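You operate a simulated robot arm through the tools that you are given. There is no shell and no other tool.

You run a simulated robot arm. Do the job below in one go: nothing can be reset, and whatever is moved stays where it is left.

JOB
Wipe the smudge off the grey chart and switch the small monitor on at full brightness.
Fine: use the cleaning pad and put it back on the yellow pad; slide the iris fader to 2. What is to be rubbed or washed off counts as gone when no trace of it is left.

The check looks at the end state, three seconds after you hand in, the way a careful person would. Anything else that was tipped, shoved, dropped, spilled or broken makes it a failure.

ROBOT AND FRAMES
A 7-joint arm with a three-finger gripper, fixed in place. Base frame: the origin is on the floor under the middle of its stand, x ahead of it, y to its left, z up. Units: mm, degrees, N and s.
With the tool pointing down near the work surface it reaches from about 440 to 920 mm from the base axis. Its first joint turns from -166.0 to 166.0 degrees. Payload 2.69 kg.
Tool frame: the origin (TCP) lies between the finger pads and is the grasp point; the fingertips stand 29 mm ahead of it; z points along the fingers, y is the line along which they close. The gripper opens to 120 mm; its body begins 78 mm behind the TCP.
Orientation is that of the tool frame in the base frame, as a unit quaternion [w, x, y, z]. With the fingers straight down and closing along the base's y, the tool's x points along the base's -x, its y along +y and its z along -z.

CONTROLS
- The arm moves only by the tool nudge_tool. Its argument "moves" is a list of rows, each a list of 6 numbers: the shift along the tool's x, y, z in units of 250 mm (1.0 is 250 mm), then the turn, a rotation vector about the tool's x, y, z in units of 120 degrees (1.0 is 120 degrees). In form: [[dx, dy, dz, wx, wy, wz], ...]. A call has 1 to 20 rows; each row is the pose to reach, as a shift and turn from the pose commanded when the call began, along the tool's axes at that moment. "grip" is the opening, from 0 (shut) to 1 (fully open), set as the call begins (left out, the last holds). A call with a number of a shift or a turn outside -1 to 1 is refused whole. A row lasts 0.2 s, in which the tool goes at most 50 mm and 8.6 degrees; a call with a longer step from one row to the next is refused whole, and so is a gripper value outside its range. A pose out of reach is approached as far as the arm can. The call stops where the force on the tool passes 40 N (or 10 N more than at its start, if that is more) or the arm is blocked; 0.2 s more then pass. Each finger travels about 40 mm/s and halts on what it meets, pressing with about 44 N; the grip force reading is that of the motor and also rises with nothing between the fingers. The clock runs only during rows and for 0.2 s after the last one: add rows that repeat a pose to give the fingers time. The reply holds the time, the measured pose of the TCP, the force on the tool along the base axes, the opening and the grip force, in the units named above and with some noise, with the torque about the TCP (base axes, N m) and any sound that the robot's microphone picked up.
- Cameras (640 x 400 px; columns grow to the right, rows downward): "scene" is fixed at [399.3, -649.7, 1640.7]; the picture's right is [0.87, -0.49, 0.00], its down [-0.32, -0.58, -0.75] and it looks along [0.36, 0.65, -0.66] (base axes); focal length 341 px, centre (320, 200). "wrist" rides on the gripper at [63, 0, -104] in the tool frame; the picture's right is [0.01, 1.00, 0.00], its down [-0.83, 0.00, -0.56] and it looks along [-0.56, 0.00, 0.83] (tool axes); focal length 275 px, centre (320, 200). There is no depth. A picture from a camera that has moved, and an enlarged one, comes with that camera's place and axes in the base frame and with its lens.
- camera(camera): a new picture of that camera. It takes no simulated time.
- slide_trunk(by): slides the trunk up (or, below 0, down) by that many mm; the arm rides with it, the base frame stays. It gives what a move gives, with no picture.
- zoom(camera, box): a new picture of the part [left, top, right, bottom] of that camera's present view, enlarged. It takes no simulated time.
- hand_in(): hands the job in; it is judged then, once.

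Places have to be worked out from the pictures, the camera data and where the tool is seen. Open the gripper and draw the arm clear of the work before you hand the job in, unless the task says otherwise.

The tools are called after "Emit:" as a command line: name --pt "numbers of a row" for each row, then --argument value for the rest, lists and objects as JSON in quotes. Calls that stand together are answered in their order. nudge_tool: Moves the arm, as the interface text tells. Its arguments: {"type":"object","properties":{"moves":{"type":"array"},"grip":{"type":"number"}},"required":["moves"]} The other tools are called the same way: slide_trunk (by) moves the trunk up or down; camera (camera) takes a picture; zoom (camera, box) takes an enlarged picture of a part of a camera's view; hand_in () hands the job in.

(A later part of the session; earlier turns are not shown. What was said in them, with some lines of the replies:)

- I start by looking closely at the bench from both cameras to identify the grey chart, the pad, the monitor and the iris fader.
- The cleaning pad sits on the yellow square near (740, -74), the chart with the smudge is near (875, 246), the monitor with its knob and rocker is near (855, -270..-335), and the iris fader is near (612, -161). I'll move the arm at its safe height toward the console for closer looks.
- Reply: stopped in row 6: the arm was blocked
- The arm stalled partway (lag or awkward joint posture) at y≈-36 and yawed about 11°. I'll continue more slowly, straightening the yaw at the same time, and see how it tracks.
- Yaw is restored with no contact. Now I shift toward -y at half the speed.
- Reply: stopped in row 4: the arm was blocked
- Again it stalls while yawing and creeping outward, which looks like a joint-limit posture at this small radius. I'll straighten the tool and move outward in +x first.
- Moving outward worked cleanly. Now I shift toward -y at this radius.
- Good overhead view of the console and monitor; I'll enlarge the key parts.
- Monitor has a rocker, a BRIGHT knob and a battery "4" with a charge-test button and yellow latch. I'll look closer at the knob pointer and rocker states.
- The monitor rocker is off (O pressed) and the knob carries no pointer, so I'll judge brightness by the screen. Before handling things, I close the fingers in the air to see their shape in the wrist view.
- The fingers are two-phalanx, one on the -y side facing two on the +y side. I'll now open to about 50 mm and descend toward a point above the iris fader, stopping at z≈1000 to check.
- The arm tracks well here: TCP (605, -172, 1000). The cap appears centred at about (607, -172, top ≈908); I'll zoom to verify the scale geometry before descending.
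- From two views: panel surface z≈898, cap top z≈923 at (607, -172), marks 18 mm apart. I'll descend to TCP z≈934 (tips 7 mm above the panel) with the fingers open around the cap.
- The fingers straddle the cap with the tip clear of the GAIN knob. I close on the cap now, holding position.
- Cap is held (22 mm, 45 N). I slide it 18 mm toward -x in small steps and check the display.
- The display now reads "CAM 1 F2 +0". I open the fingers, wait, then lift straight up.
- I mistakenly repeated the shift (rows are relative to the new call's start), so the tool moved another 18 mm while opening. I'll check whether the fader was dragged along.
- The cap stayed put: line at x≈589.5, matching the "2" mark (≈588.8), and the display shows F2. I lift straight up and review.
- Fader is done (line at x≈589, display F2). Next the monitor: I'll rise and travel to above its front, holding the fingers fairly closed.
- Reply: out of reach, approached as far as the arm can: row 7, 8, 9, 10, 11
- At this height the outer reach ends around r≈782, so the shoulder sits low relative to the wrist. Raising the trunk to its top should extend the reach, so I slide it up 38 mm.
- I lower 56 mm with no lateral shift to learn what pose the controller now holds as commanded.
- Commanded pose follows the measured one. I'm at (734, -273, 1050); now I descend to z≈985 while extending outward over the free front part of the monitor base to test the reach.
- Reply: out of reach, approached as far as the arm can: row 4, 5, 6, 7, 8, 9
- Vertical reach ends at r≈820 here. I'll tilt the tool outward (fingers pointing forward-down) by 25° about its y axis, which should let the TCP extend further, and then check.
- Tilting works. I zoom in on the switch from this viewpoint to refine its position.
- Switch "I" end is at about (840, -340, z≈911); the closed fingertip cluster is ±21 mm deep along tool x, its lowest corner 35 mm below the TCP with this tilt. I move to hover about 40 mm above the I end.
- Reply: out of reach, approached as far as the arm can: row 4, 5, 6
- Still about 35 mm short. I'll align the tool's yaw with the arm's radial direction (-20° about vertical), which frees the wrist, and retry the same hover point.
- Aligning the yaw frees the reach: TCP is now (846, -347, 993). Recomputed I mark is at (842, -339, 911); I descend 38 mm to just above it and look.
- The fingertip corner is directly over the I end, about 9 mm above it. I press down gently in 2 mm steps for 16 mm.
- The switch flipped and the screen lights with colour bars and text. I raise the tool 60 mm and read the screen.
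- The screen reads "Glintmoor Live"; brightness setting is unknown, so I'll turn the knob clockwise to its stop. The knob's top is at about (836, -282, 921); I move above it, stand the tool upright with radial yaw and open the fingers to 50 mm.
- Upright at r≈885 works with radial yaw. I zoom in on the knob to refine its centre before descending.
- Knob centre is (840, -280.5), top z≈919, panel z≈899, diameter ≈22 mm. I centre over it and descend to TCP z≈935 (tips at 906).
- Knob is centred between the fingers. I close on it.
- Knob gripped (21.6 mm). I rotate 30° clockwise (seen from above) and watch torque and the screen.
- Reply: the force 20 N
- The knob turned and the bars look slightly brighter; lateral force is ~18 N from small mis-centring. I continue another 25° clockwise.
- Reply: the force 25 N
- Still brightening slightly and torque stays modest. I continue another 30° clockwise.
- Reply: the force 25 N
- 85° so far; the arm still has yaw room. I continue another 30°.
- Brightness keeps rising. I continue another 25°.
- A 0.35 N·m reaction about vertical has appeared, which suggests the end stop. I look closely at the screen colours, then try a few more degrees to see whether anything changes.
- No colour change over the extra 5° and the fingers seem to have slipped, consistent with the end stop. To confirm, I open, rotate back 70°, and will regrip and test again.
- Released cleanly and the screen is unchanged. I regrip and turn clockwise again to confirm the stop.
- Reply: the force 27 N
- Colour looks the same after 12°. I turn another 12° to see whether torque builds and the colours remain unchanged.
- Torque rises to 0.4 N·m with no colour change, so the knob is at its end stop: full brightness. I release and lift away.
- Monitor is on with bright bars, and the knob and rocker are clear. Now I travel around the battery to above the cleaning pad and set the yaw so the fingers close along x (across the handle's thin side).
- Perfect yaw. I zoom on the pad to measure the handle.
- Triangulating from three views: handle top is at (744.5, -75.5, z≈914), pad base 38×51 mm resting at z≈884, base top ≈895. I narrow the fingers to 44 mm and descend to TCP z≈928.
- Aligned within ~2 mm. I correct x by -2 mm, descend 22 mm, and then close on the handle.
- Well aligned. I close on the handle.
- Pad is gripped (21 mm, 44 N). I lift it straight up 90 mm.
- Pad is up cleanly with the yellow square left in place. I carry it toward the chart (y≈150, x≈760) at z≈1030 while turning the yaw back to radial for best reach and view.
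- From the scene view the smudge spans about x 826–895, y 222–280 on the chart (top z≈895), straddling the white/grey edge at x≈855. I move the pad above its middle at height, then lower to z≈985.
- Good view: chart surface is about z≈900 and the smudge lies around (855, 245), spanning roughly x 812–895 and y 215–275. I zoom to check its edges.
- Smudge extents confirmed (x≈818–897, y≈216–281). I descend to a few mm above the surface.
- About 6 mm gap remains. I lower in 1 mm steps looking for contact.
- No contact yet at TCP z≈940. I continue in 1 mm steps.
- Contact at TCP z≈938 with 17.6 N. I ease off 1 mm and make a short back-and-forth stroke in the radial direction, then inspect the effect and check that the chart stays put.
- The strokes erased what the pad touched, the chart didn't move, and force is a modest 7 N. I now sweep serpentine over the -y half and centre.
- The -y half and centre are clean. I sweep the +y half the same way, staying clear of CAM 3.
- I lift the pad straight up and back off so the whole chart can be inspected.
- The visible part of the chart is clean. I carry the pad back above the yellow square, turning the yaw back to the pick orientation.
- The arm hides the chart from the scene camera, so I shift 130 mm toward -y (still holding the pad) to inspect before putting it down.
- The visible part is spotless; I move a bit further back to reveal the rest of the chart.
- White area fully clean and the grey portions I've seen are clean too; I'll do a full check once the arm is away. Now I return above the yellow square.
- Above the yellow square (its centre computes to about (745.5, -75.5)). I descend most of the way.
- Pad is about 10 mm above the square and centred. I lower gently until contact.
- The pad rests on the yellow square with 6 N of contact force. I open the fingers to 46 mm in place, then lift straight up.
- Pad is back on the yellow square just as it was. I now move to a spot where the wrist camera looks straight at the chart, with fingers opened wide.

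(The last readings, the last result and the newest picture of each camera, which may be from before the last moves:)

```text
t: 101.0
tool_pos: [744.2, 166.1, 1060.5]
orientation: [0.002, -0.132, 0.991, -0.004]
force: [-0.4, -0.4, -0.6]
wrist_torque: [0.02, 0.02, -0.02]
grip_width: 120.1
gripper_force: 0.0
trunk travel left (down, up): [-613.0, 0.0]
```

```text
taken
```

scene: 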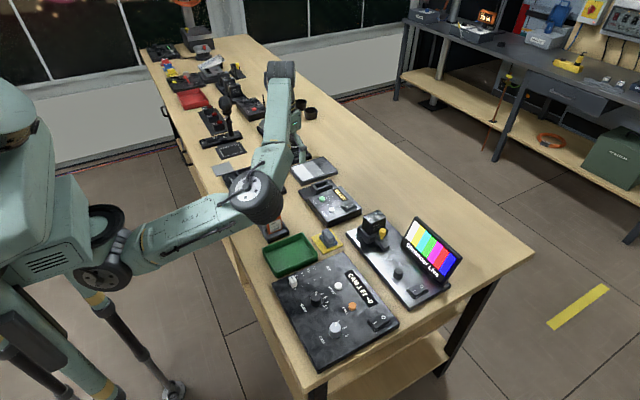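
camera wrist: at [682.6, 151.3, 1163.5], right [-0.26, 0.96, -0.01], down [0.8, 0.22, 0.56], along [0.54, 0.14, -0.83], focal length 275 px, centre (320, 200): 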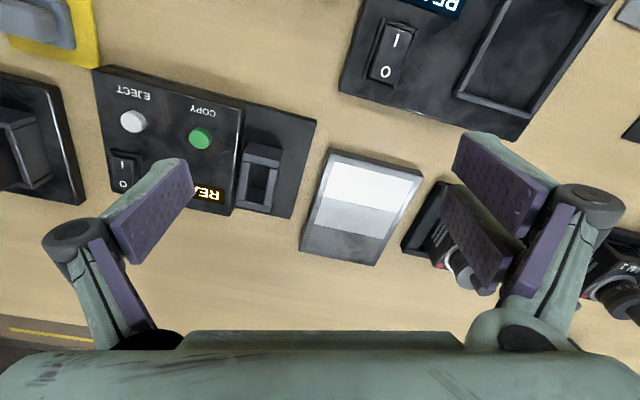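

Emit:
zoom --camera "wrist" --box '[290, 140, 430, 270]'

Emit:
zoom --camera "scene" --box '[285, 145, 350, 195]'

Emit:
zoom --camera "scene" --box '[260, 210, 480, 380]'

Emit:
zoom --camera "scene" --box '[375, 215, 475, 310]'

```text
3.08 times, centred on (360, 205) of wrist
camera zoom: at [682.6, 151.3, 1163.5], right [-0.26, 0.96, -0.01], down [0.8, 0.22, 0.56], along [0.54, 0.14, -0.83], focal length 847 px, centre (197, 185)
```

zoom: 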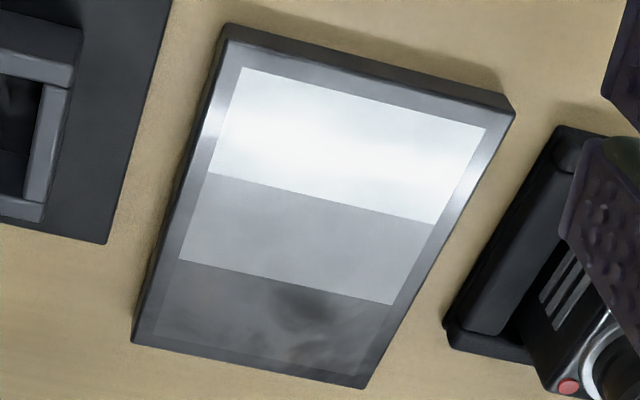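

```text
8.00 times, centred on (318, 170) of scene
camera zoom: at [399.3, -649.7, 1640.7], right [0.87, -0.49, 0.0], down [-0.32, -0.58, -0.75], along [0.36, 0.65, -0.66], focal length 2729 px, centre (340, 440)
```

zoom: 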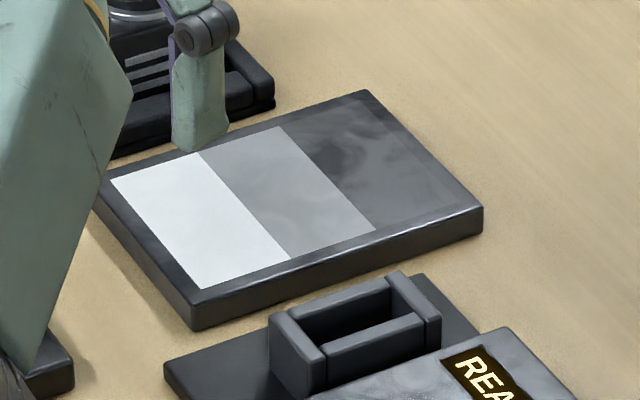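

```text
2.35 times, centred on (370, 295) of scene
camera zoom: at [399.3, -649.7, 1640.7], right [0.87, -0.49, 0.0], down [-0.32, -0.58, -0.75], along [0.36, 0.65, -0.66], focal length 803 px, centre (202, -24)
```

zoom: 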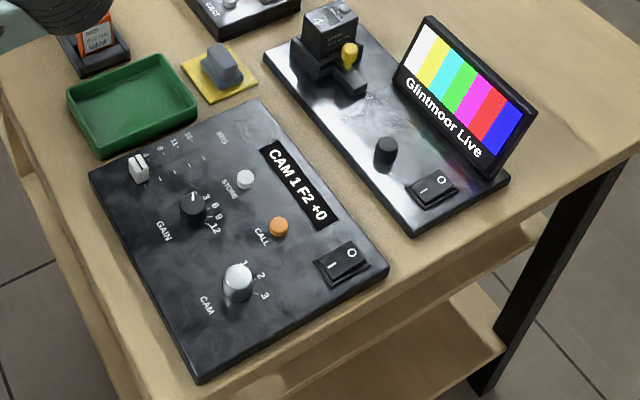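

```text
4.21 times, centred on (425, 262) of scene
camera zoom: at [399.3, -649.7, 1640.7], right [0.87, -0.49, 0.0], down [-0.32, -0.58, -0.75], along [0.36, 0.65, -0.66], focal length 1436 px, centre (-122, -63)
```

zoom: 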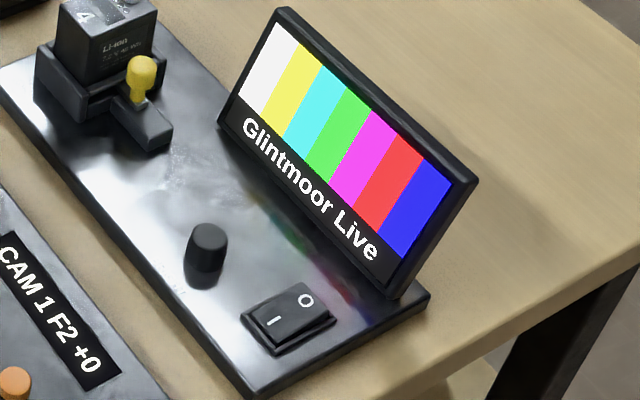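

White and grey patches look spotless, display reads F2, the monitor is bright and the pad sits on yellow. There's a cloudy blotch on the dark third field; I zoom in to tell whether it's just surface sheen or a leftover trace.

Emit:
zoom --camera "wrist" --box '[300, 195, 400, 270]'

Emit:
zoom --camera "scene" --box '[300, 153, 345, 183]'

```text
5.33 times, centred on (350, 232) of wrist
camera zoom: at [682.6, 151.3, 1163.5], right [-0.26, 0.96, -0.01], down [0.8, 0.22, 0.56], along [0.54, 0.14, -0.83], focal length 1468 px, centre (160, 27)
```

zoom: 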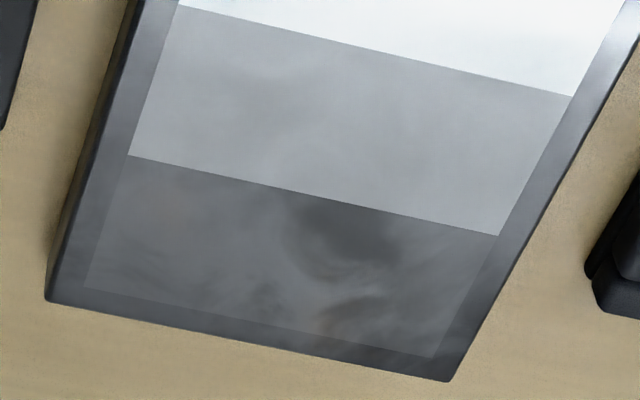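

```text
13.33 times, centred on (322, 168) of scene
camera zoom: at [399.3, -649.7, 1640.7], right [0.87, -0.49, 0.0], down [-0.32, -0.58, -0.75], along [0.36, 0.65, -0.66], focal length 4549 px, centre (287, 627)
```

zoom: 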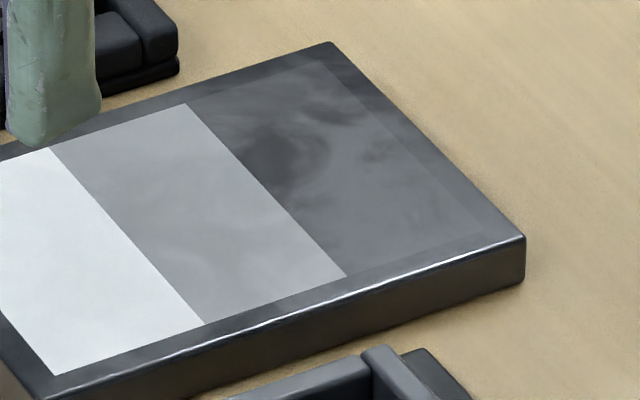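

The blotch matches the cloudy sheen seen at the same spot before wiping (and on the other black panels), while the speckled smudge itself is fully gone from white and grey. I retract the arm up and back, clear of the work.

Emit:
nudge_tool --pt "0.05 0.01 -0.08 0 0 0" --pt "0.12 0.02 -0.16 0 0 0" --pt "0.2 0.035 -0.24 0 0 0" --pt "0.28 0.05 -0.3 0 0 0" --pt "0.36 0.06 -0.34 0 0 0" --pt "0.44 0.075 -0.36 0 0 0" --pt "0.52 0.09 -0.36 0 0 0" --pt "0.6 0.1 -0.36 0 0 0" --pt "0.68 0.115 -0.36 0 0 0" --pt "0.76 0.13 -0.36 0 0 0" --pt "0.76 0.13 -0.36 0 0 0" --grip 1

Emit:
camera --camera "scene"

Emit:
camera --camera "wrist"

Emit:
zoom --camera "scene" --box '[285, 145, 350, 195]'

```text
t: 103.4
tool_pos: [548.8, 150.9, 1150.1]
orientation: [0.001, -0.131, 0.991, -0.004]
force: [0.0, 0.4, 0.4]
wrist_torque: [-0.01, -0.03, 0.0]
grip_width: 120.0
gripper_force: 0.0
trunk travel left (down, up): [-613.0, 0.0]
```

```text
taken
```

scene: 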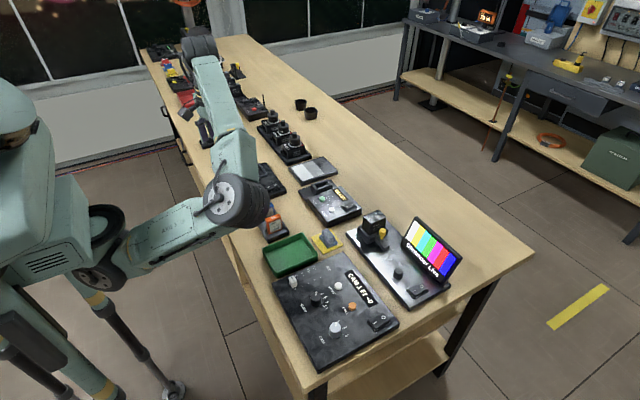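

```text
taken
camera wrist: at [488.1, 135.9, 1254.1], right [-0.26, 0.96, -0.01], down [0.8, 0.22, 0.56], along [0.54, 0.14, -0.83], focal length 275 px, centre (320, 200)
```

wrist: 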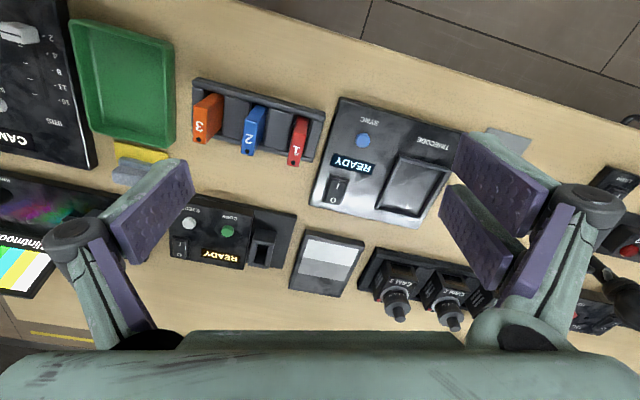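

```text
8.00 times, centred on (318, 170) of scene
camera zoom: at [399.3, -649.7, 1640.7], right [0.87, -0.49, 0.0], down [-0.32, -0.58, -0.75], along [0.36, 0.65, -0.66], focal length 2729 px, centre (340, 440)
```

zoom: 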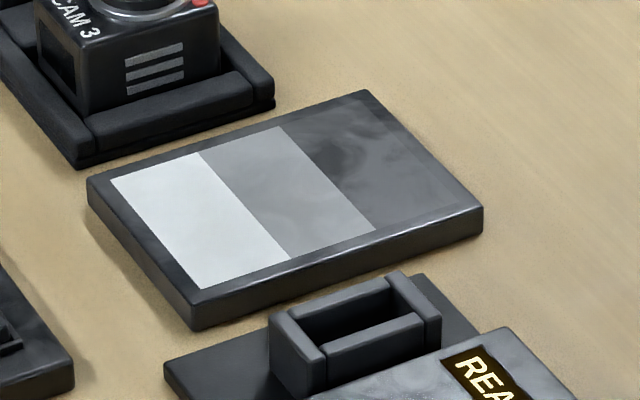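

Everything checks out: the chart is clean and unmoved, the fader shows F2, the monitor is on with its brightness knob at the end stop, the pad is on the yellow square, and the open gripper is clear. I hand in.

Emit:
hand_in

```text
The job is handed in.
```

The job is handed in: the chart is wiped, the monitor is on at full brightness, and the iris fader is at 2.

- **Grey chart:** The speckled smudge is gone from the white and grey fields, and the chart has not moved. A cloudy patch still shows on the dark field. It was there before I wiped and looks the same as the sheen on the other black panels, so I took it for surface finish.
- **Cleaning pad:** It is back on the yellow pad, centred as I found it.
- **Small monitor:** It was off. I pressed the rocker to I and it now shows colour bars with "Glintmoor Live". The brightness knob has no pointer mark, so I turned it clockwise until it met resistance and the colours stopped changing.
- **Iris fader:** The control panel display reads "CAM 1 F2 +0". While letting go of the fader I made one unintended 18 mm arm move; the fader did not shift.

I raised the trunk 38 mm early on to get more reach and left it there. The arm is drawn back from the work with the gripper open, and I saw nothing else disturbed.
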